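You operate a simulated robot arm through the tools that you are given. There is no shell and no other tool. Be economical: measure what you need, move in short steps, check, and stop when the job is done.

Carry out the task below with a simulated robot arm. There is one attempt and no reset: what you move stays moved.

## Task
Take the pink setting card and leave it on the green divider plate.
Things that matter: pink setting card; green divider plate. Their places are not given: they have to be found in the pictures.

Only the result counts: the job must be done as asked and must still hold three seconds after the hand-in. Knocking over, shifting, dropping, spilling or breaking anything else fails it.

## Robot
A 6-joint arm with a two-finger parallel gripper, fixed in place. Base frame: the origin is at the foot of the arm, x ahead of it, y to its left, z up; the work surface is at about z = 0. Units: m, degrees, N and s.
With the tool pointing down near the work surface it reaches from about 0.16 to 0.42 m from the base axis. Its first joint turns from -66.0 to 66.0 degrees. Payload 1.57 kg.
Tool frame: the origin (TCP) lies between the finger pads and is the grasp point; the fingertips stand 0.03 m ahead of it; z points along the fingers, y is the line along which they close. The gripper opens to 0.08 m. The fingers are 0.017 m wide and 0.012 m thick; the gripper's body (0.04 by 0.082 m) begins 0.08 m behind the TCP.
Orientation is that of the tool frame in the base frame, as [roll, pitch, yaw] about the fixed x, y, z axes, in that order (R = Rz(yaw) Ry(pitch) Rx(roll)). With the fingers straight down and closing along the base's y, the tool's x points along the base's -x, its y along +y and its z along -z.

## Interface
- The arm moves only by the tool arm_command. Its argument "deltas" is a list of rows, each a list of 7 numbers: the shift along the tool's x, y, z in units of 25 mm (1.0 is 25 mm), then the turn, a rotation vector about the tool's x, y, z in units of 4 degrees (1.0 is 4 degrees), then the closure, from 0 (fully open) to 1 (shut). In form: [[tx, ty, tz, ax, ay, az, hand], ...]. A call has 1 to 20 rows; each row shifts and turns the commanded pose from where the row before left it, along the tool's axes as they then stand. A call with a number of a shift or a turn outside -1 to 1 is refused whole. A row lasts 0.2 s, in which the tool goes at most 0.05 m and 8.6 degrees; a call with a longer step from one row to the next is refused whole, and so is a gripper value outside its range. A pose out of reach is approached as far as the arm can. The call stops where the force on the tool passes 40 N (or 10 N more than at its start, if that is more) or the arm is blocked; 0.2 s more then pass. Each finger travels about 0.153 m/s and halts on what it meets, pressing with about 34 N; the grip force reading is that of the motor and also rises with nothing between the fingers. The clock runs only during rows and for 0.2 s after the last one: add rows that do not move to give the fingers time. It gives the time, the measured TCP pose, the force on the tool (base axes), the opening and the grip force at its end, in the units of the frame above (readings bear some noise), and new pictures: "pictures" is both (left out), scene, wrist or none.
- Cameras (640 x 400 px; columns grow to the right, rows downward): "scene" is fixed at [0.0488, -0.3257, 0.4271]; the picture's right is [0.84, -0.55, 0.00], its down [-0.30, -0.46, -0.83] and it looks along [0.46, 0.70, -0.55] (base axes); focal length 238 px, centre (320, 200). "wrist" rides on the gripper at [-0.032, 0, -0.078] in the tool frame; the picture's right is [0.00, -1.00, 0.00], its down [0.97, 0.00, -0.24] and it looks along [0.24, 0.00, 0.97] (tool axes); focal length 218 px, centre (320, 200).
- measure_at(camera, pixels): for up to 12 pixels [column, row] of the newest picture of that camera ("zoom" is the newest enlarged one), the place [x, y, z] in the base frame of the surface seen there, good to about 0.002 m. The clock stands still meanwhile.
- zoom(camera, box): a new picture of the part [left, top, right, bottom] of that camera's present view, enlarged. The clock stands still meanwhile.
- hand_in(): hands the job in; it is judged then, once.

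Work in short steps. Measure before you move; look again where a grasp or a placing could have gone wrong, and mend it. You have 60 turns and 170 pictures in all, those below and enlarged ones among them. Open the gripper and draw the arm clear of the work before you hand the job in, unless the task says otherwise; then end with one line.

The tools are called as name(argument=value, ...) on one line, values as JSON. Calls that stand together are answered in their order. arm_command: Moves the arm, as the interface text tells. Its arguments: {"type":"object","properties":{"deltas":{"type":"array"},"pictures":{"type":"string","enum":["both","scene","wrist","none"]}},"required":["deltas"]} The other tools are called the same way: measure_at (camera, pixels) gives the place of the surface under pixels of a picture; zoom (camera, box) takes an enlarged picture of a part of a camera's view; hand_in () hands the job in.

At the start:

```text
time_s: 0.0
ee_pos: [0.2197, 0.0617, 0.2563]
orientation: [179.9, 0.0, -180.0]
contact_force: [-0.5, -0.1, -0.7]
grip_width: 0.0801
grip_force: 0.1
```

scene: 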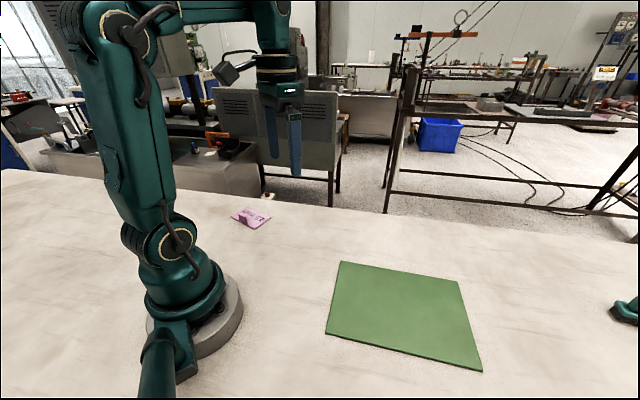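
wrist: 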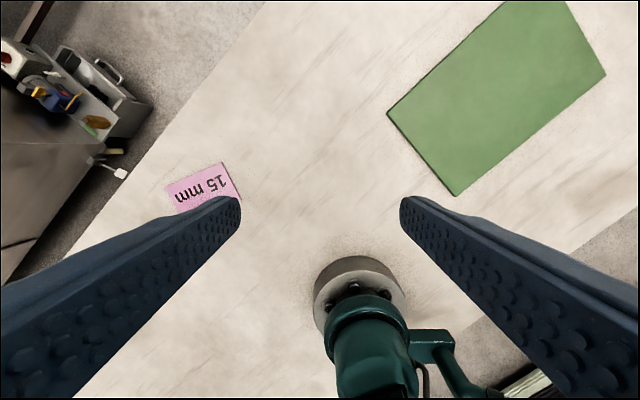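

The pink card is near scene (251,217) and wrist (203,187); the green plate is near scene (403,313). I zoom in and measure both.

zoom(camera="scene", box=[210, 190, 290, 240])

measure_at(camera="scene", pixels=[[251, 217], [233, 216], [246, 209], [270, 219], [256, 228], [341, 263], [458, 282], [480, 369], [327, 333], [403, 313], [300, 280], [265, 197]])

measure_at(camera="wrist", pixels=[[166, 185], [224, 163], [240, 195], [178, 212], [203, 187], [388, 113], [456, 194], [605, 75], [190, 230], [150, 200]])

```text
8.00 times, centred on (250, 215) of scene
```

zoom: 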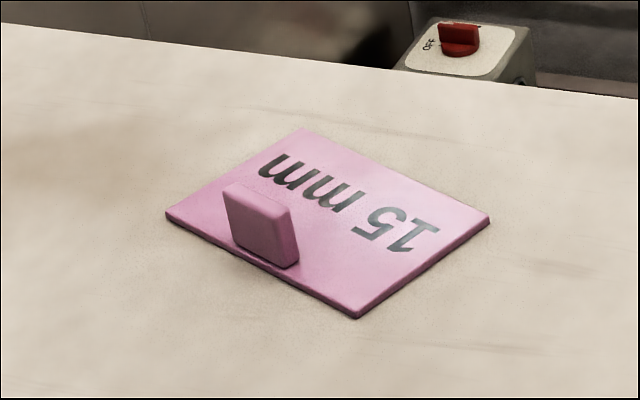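

```text
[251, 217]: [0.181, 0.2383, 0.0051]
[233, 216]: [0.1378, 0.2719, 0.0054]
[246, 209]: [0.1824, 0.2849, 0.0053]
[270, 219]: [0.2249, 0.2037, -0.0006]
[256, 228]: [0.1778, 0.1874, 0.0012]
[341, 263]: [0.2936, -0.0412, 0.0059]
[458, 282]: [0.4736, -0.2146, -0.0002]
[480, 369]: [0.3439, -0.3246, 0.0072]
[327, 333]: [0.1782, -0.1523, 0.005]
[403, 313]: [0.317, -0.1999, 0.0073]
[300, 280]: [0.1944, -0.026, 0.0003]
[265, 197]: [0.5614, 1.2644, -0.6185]
```

```text
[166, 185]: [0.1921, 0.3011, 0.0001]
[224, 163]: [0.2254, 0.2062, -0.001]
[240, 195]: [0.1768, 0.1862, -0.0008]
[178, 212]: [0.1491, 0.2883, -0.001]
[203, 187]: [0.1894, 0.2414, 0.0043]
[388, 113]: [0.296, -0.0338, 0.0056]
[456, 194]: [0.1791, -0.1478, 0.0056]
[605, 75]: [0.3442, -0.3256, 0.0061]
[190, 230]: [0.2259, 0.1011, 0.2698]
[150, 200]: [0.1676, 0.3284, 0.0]
```

The card carries a raised tab at zoom (262,225), which is the part to grasp. I measure the tab and the card corners.

measure_at(camera="zoom", pixels=[[228, 193], [288, 212], [238, 183], [282, 203], [240, 242], [283, 266], [258, 225], [297, 255], [303, 131], [487, 221], [357, 315], [168, 216]])

```text
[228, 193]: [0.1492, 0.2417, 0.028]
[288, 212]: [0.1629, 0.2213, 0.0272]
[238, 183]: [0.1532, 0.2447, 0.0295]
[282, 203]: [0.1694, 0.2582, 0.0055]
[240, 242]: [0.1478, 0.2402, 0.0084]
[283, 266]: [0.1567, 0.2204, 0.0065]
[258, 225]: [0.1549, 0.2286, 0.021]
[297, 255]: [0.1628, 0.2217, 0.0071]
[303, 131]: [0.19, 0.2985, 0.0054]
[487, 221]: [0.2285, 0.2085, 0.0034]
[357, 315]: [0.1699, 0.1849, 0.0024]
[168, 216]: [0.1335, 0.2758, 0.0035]
```

The tab is about 22 mm long, centred near (0.156, 0.232) with its top at z≈0.028. It runs along about -68° in base yaw, so the fingers must close along about 22°. I move above it at z≈0.12, then turn +68° about tool z.

arm_command(deltas=[[0.3185, 0.8515, 0.68, 0, 0, 0, 0], [0.3185, 0.8515, 0.68, 0, 0, 0, 0], [0.3185, 0.8515, 0.68, 0, 0, 0, 0], [0.3185, 0.8515, 0.68, 0, 0, 0, 0], [0.3185, 0.8515, 0.68, 0, 0, 0, 0], [0.3185, 0.8515, 0.68, 0, 0, 0, 0], [0.3185, 0.8515, 0.68, 0, 0, 0, 0], [0.3185, 0.8515, 0.68, 0, 0, 0, 0]], pictures="none")

arm_command(deltas=[[0, 0, 0, 0, 0, 1, 0], [0, 0, 0, 0, 0, 1, 0], [0, 0, 0, 0, 0, 1, 0], [0, 0, 0, 0, 0, 1, 0], [0, 0, 0, 0, 0, 1, 0], [0, 0, 0, 0, 0, 1, 0], [0, 0, 0, 0, 0, 1, 0], [0, 0, 0, 0, 0, 1, 0], [0, 0, 0, 0, 0, 1, 0], [0, 0, 0, 0, 0, 1, 0], [0, 0, 0, 0, 0, 1, 0], [0, 0, 0, 0, 0, 1, 0], [0, 0, 0, 0, 0, 1, 0], [0, 0, 0, 0, 0, 1, 0], [0, 0, 0, 0, 0, 1, 0], [0, 0, 0, 0, 0, 1, 0], [0, 0, 0, 0, 0, 1, 0], [0, 0, 0, 0, 0, 0, 0]])

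```text
time_s: 1.8
ee_pos: [0.1591, 0.2326, 0.1193]
orientation: [179.8, -0.1, 179.9]
contact_force: [0.0, -0.7, 0.0]
grip_width: 0.0799
grip_force: 0.1
out of reach, approached as far as the arm can: row 8
```

```text
time_s: 5.6
ee_pos: [0.1593, 0.2306, 0.1195]
orientation: [179.9, 0.0, 111.9]
contact_force: [0.0, -0.2, 0.3]
grip_width: 0.08
grip_force: 0.0
```

scene: 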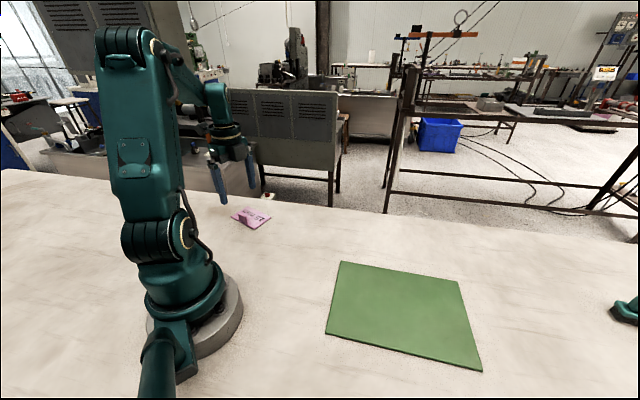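
wrist: 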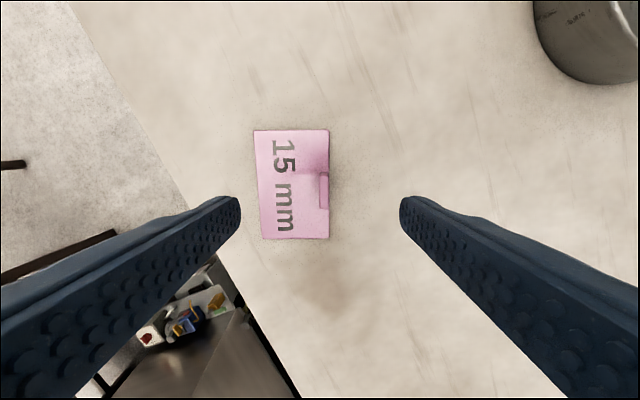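

The tab shows at wrist (324,190), aligned with the finger line. I zoom and measure it for the fine position.

zoom(camera="wrist", box=[240, 120, 400, 220])

measure_at(camera="wrist", pixels=[[321, 175], [321, 190], [321, 205], [324, 178], [324, 190], [324, 205], [327, 190], [254, 131], [329, 130], [329, 238], [262, 239]])

```text
4.00 times, centred on (320, 170) of wrist
```

zoom: 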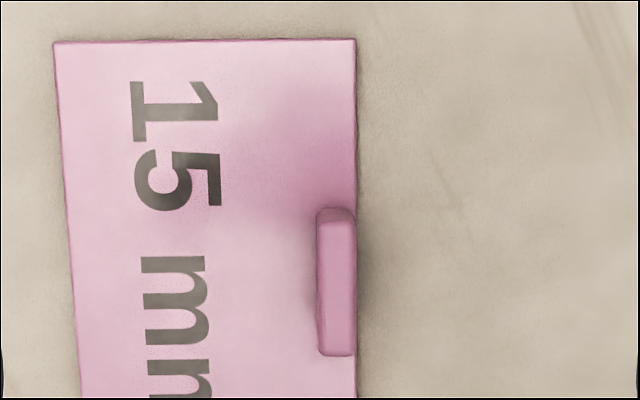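

```text
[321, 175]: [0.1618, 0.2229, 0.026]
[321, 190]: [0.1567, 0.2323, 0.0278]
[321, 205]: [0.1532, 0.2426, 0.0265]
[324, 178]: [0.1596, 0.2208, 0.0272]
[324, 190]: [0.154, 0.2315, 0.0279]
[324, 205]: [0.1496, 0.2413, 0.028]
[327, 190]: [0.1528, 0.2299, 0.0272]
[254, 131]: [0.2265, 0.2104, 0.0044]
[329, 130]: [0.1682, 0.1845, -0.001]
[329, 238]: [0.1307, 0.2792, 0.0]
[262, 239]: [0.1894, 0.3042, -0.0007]
```

The tab centre is at about (0.155, 0.232) and the TCP at (0.1593, 0.2306). I correct by tool x +2.7 mm and y -3.5 mm, and descend to z≈0.065.

arm_command(deltas=[[0.11, -0.14, 0.5, 0, 0, 0, 0], [0, 0, 0.6, 0, 0, 0, 0], [0, 0, 0.6, 0, 0, 0, 0], [0, 0, 0.48, 0, 0, 0, 0], [0, 0, 0, 0, 0, 0, 0]])

```text
time_s: 6.8
ee_pos: [0.1594, 0.2293, 0.0634]
orientation: [-180.0, -0.1, 111.9]
contact_force: [0.3, 0.3, -0.4]
grip_width: 0.0801
grip_force: 0.0
out of reach, approached as far as the arm can: row 1
```

scene: 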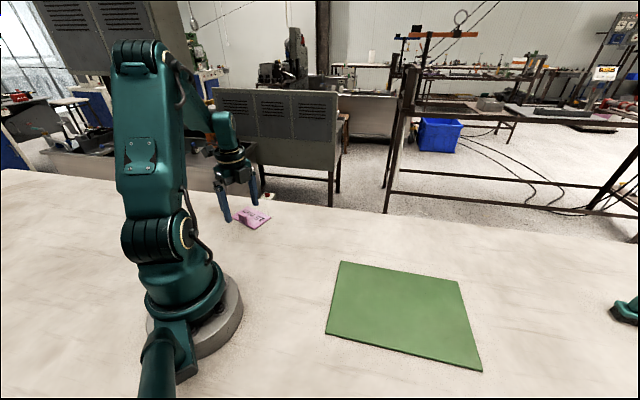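
wrist: 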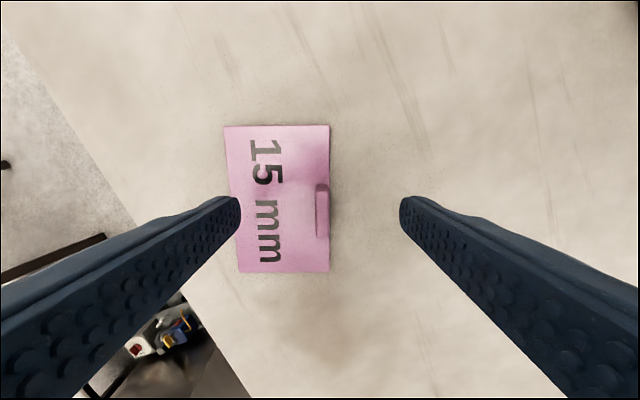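

The pose is held about 4 mm short of the target by a reach limit. The tab at wrist (322,210) still sits between the fingers with enough overlap, so I descend to z≈0.040.

arm_command(deltas=[[0, 0, 0.5, 0, 0, 0, 0], [0, 0, 0.44, 0, 0, 0, 0], [0, 0, 0, 0, 0, 0, 0]])

```text
time_s: 7.6
ee_pos: [0.1583, 0.2295, 0.0396]
orientation: [180.0, 0.0, 112.1]
contact_force: [-0.5, 1.1, -0.3]
grip_width: 0.0801
grip_force: 0.1
```

scene: 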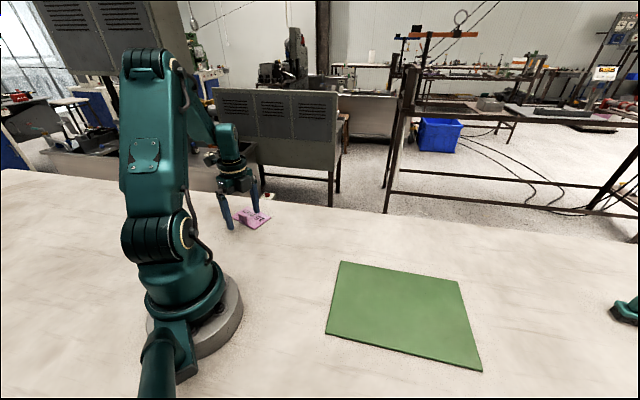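
wrist: 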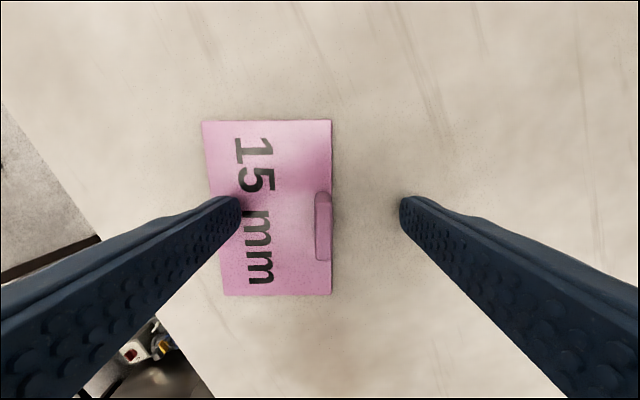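

The fingers straddle the tab at z 0.0396, with no contact yet. I close gradually on it.

arm_command(deltas=[[0, 0, 0, 0, 0, 0, 0.4], [0, 0, 0, 0, 0, 0, 0.7], [0, 0, 0, 0, 0, 0, 0.85], [0, 0, 0, 0, 0, 0, 1], [0, 0, 0, 0, 0, 0, 1], [0, 0, 0, 0, 0, 0, 1]])

```text
time_s: 9.0
ee_pos: [0.158, 0.2296, 0.0391]
orientation: [-180.0, -0.1, 111.9]
contact_force: [0.0, 0.8, -0.6]
grip_width: 0.0067
grip_force: 25.8
```

scene: 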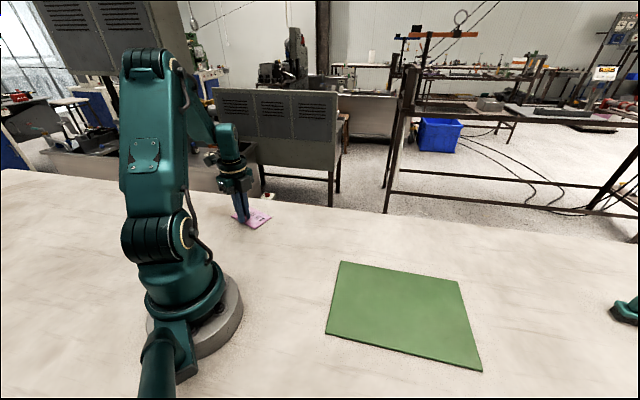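
wrist: 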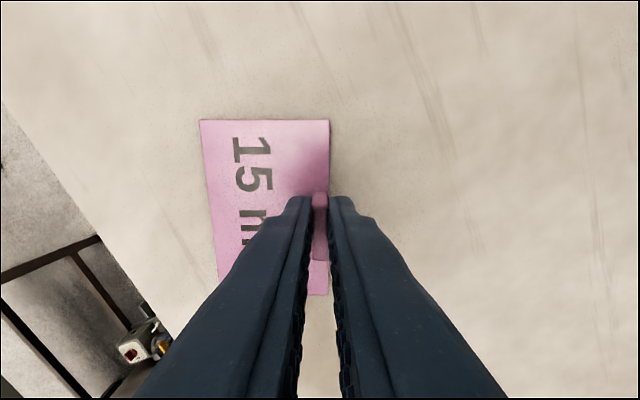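

The tab is held at width 6.7 mm, grip 26 N. I lift straight up about 80 mm and check.

arm_command(deltas=[[0, 0, -0.4, 0, 0, 0, 1], [0, 0, -0.7, 0, 0, 0, 1], [0, 0, -0.7, 0, 0, 0, 1], [0, 0, -0.7, 0, 0, 0, 1], [0, 0, -0.7, 0, 0, 0, 1], [0, 0, 0, 0, 0, 0, 1]])

```text
time_s: 10.4
ee_pos: [0.1603, 0.2331, 0.1242]
orientation: [-179.9, -0.1, 112.0]
contact_force: [0.3, -0.2, -0.2]
grip_width: 0.0068
grip_force: 25.9
```

scene: 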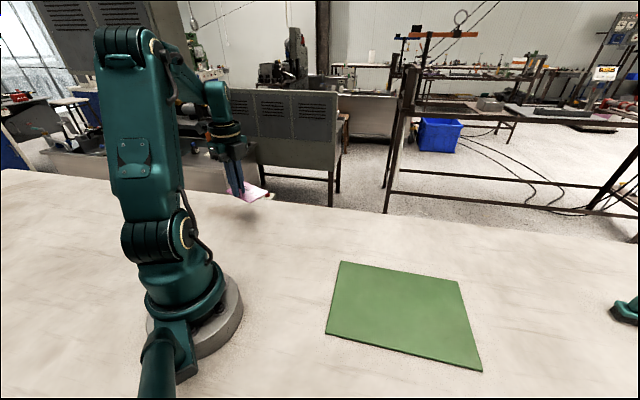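
wrist: 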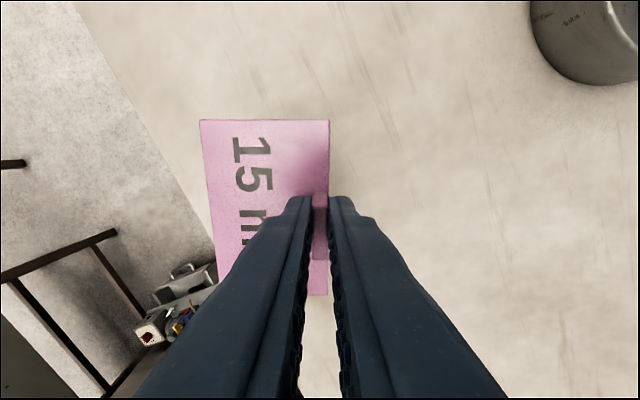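

The card is held level and has not moved in the grip. Next I carry it to above the plate centre at z≈0.124, aiming the TCP at about (0.298, -0.192) so the card's centre lands near (0.32, -0.18).

arm_command(deltas=[[-0.4, -0.063, 0, 0, 0, 0, 1], [-0.915, -0.063, 0, 0, 0, 0, 1], [-0.915, -0.063, 0, 0, 0, 0, 1], [-0.915, -0.063, 0, 0, 0, 0, 1], [-0.915, -0.063, 0, 0, 0, 0, 1], [-0.915, -0.063, 0, 0, 0, 0, 1], [-0.915, -0.063, 0, 0, 0, 0, 1], [-0.915, -0.063, 0, 0, 0, 0, 1], [-0.915, -0.063, 0, 0, 0, 0, 1], [-0.915, -0.063, 0, 0, 0, 0, 1], [-0.915, -0.063, 0, 0, 0, 0, 1], [-0.915, -0.063, 0, 0, 0, 0, 1], [-0.915, -0.063, 0, 0, 0, 0, 1], [-0.915, -0.063, 0, 0, 0, 0, 1], [-0.915, -0.063, 0, 0, 0, 0, 1], [-0.915, -0.063, 0, 0, 0, 0, 1], [-0.915, -0.063, 0, 0, 0, 0, 1], [-0.915, -0.063, 0, 0, 0, 0, 1], [-0.915, -0.063, 0, 0, 0, 0, 1], [-0.915, -0.063, 0, 0, 0, 0, 1]])

```text
time_s: 14.6
ee_pos: [0.2969, -0.1967, 0.1213]
orientation: [180.0, -0.1, 112.0]
contact_force: [1.0, 0.1, 0.4]
grip_width: 0.0067
grip_force: 25.8
```

scene: 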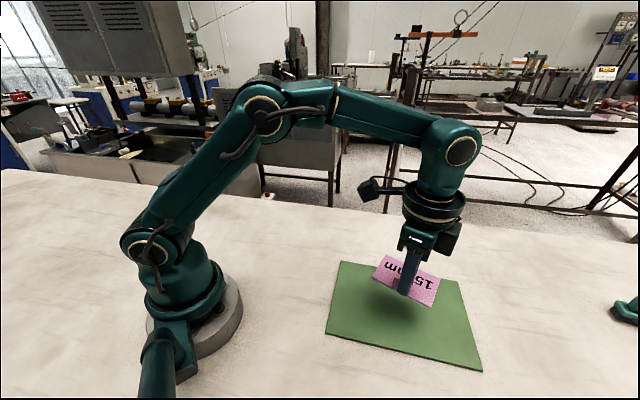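
wrist: 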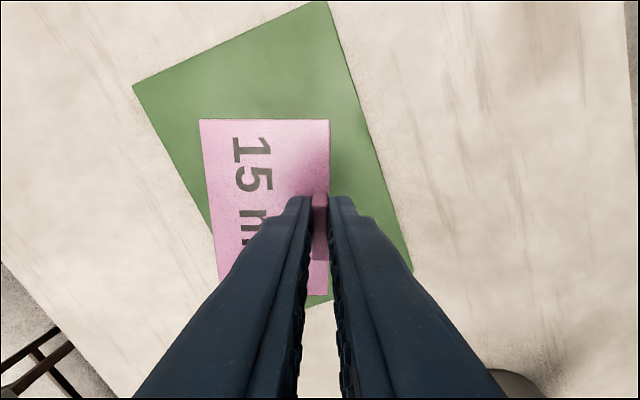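

The TCP is at (0.297, -0.197), which puts the card centre near (0.319, -0.185). The plate top is at z≈0.006, so the card should touch at TCP z≈0.045; I descend to about 0.050 first.

arm_command(deltas=[[0, 0, 0.6, 0, 0, 0, 1], [0, 0, 0.8, 0, 0, 0, 1], [0, 0, 0.8, 0, 0, 0, 1], [0, 0, 0.45, 0, 0, 0, 1], [0, 0, 0.2, 0, 0, 0, 1], [0, 0, 0, 0, 0, 0, 1]], pictures="scene")

zoom(camera="scene", box=[320, 230, 496, 340])

```text
time_s: 16.0
ee_pos: [0.2975, -0.194, 0.0516]
orientation: [180.0, 0.0, 112.0]
contact_force: [0.1, -0.8, 0.0]
grip_width: 0.0066
grip_force: 26.3
```

scene: 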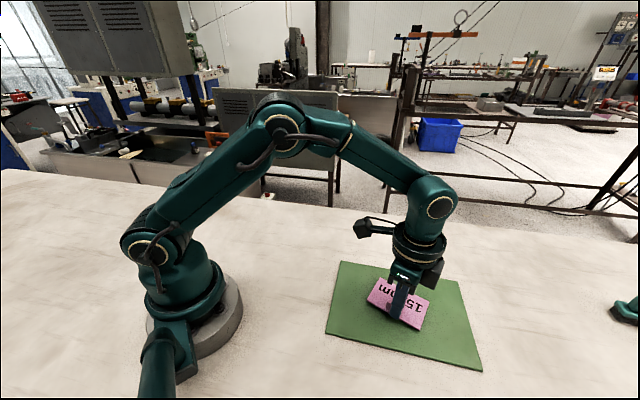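

```text
3.64 times, centred on (408, 285) of scene
```

zoom: 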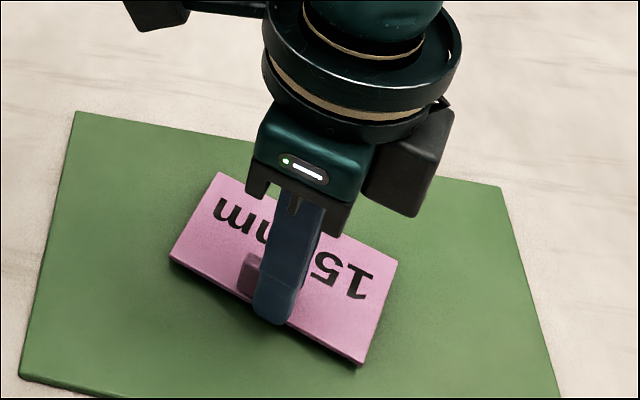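

The card hovers a few mm above the plate, well inside its edges. I lower about 5 mm in fine steps.

arm_command(deltas=[[0, 0, 0.08, 0, 0, 0, 1], [0, 0, 0.06, 0, 0, 0, 1], [0, 0, 0.06, 0, 0, 0, 1], [0, 0, 0, 0, 0, 0, 1]], pictures="scene")

zoom(camera="scene", box=[350, 260, 446, 320])

```text
time_s: 17.0
ee_pos: [0.2975, -0.1932, 0.047]
orientation: [-180.0, 0.1, 112.0]
contact_force: [-0.3, -0.4, 0.2]
grip_width: 0.0066
grip_force: 26.0
```

scene: 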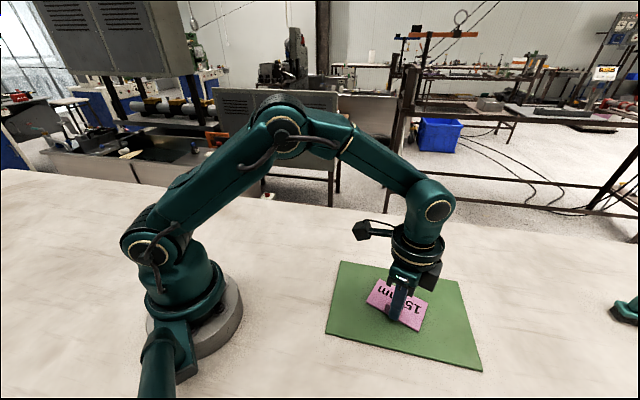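

```text
6.67 times, centred on (398, 290) of scene
```

zoom: 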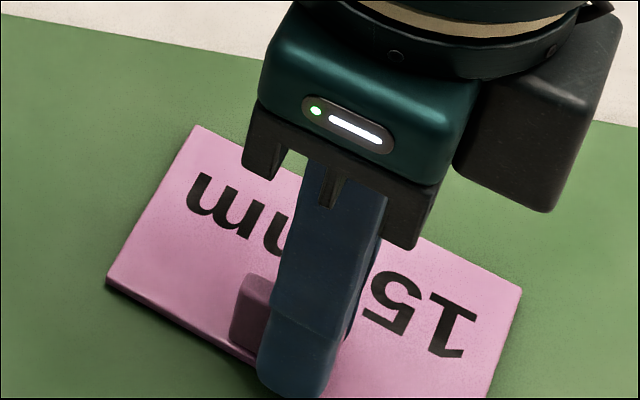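

There is still no contact force at z 0.047. I lower another 1.5 mm in tiny steps and watch for contact.

arm_command(deltas=[[0, 0, 0.03, 0, 0, 0, 1], [0, 0, 0.03, 0, 0, 0, 1], [0, 0, 0, 0, 0, 0, 1]], pictures="none")

```text
time_s: 17.8
ee_pos: [0.2965, -0.1942, 0.0452]
orientation: [179.9, 0.0, 112.0]
contact_force: [-1.0, -0.7, 7.3]
grip_width: 0.0064
grip_force: 25.8
```

A 7 N upward force shows the card is resting on the plate. I open the gripper partway, raise the fingers, then open fully and look.

arm_command(deltas=[[0, 0, 0, 0, 0, 0, 0.9], [0, 0, 0, 0, 0, 0, 0.75], [0, 0, 0, 0, 0, 0, 0.75], [0, 0, -0.3, 0, 0, 0, 0.75], [0, 0, -0.7, 0, 0, 0, 0.75], [0, 0, -0.8, 0, 0, 0, 0.5], [0, 0, -0.8, 0, 0, 0, 0], [0, 0, -0.8, 0, 0, 0, 0], [0, 0, -0.8, 0, 0, 0, 0], [0, 0, 0, 0, 0, 0, 0]])

zoom(camera="scene", box=[320, 250, 496, 360])

```text
time_s: 20.0
ee_pos: [0.2951, -0.1935, 0.1488]
orientation: [179.9, -0.1, 112.0]
contact_force: [0.7, 0.4, 0.9]
grip_width: 0.08
grip_force: 0.0
```

scene: 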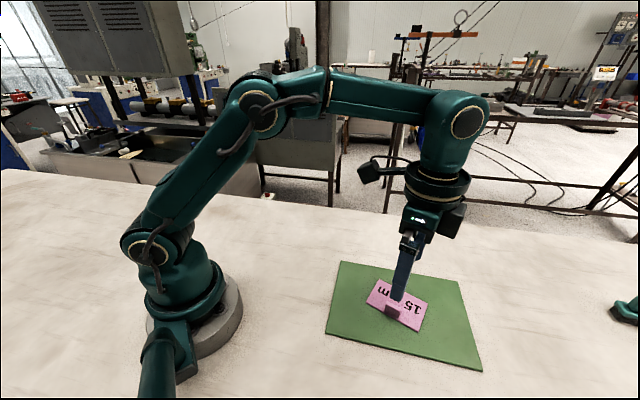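
wrist: 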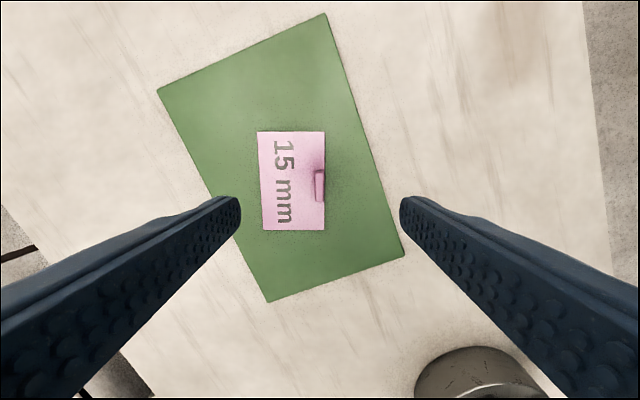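

```text
3.64 times, centred on (408, 305) of scene
```

zoom: 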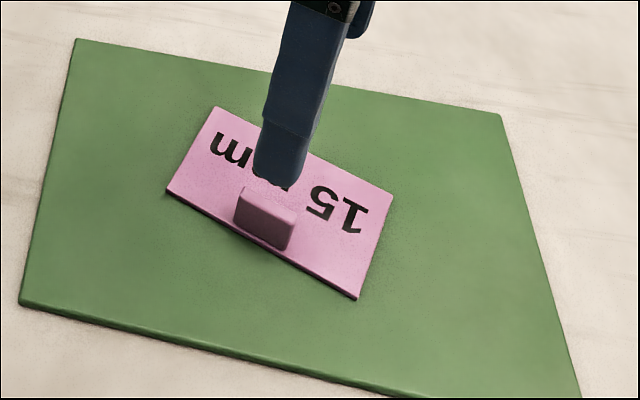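

The card lies flat in the middle of the plate, and the plate corners in the scene picture are where they were. I raise the arm a little further before handing in.

arm_command(deltas=[[0, 0, -0.8, 0, 0, 0, 0], [0, 0, -0.8, 0, 0, 0, 0], [0, 0, 0, 0, 0, 0, 0]], pictures="scene")

```text
time_s: 20.8
ee_pos: [0.294, -0.1933, 0.1884]
orientation: [-180.0, 0.1, 112.0]
contact_force: [-0.3, -0.4, 0.4]
grip_width: 0.0798
grip_force: 0.0
```

scene: 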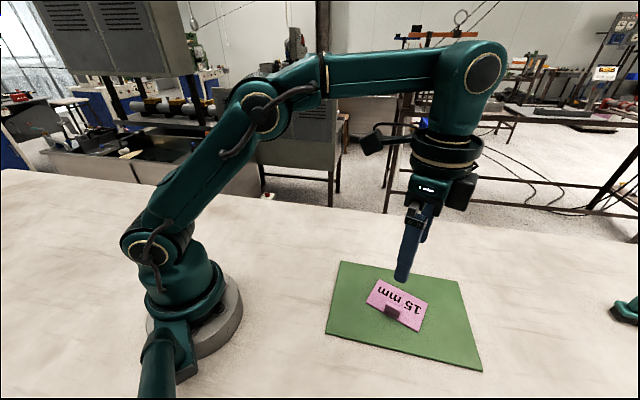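

The card rests on the plate at scene (398,304), the gripper is open and the arm is clear, so I hand in.

hand_in()

```text
The job is handed in.
```

The pink setting card is lying flat near the middle of the green divider plate; the gripper is open, the arm is clear, and the job is handed in.
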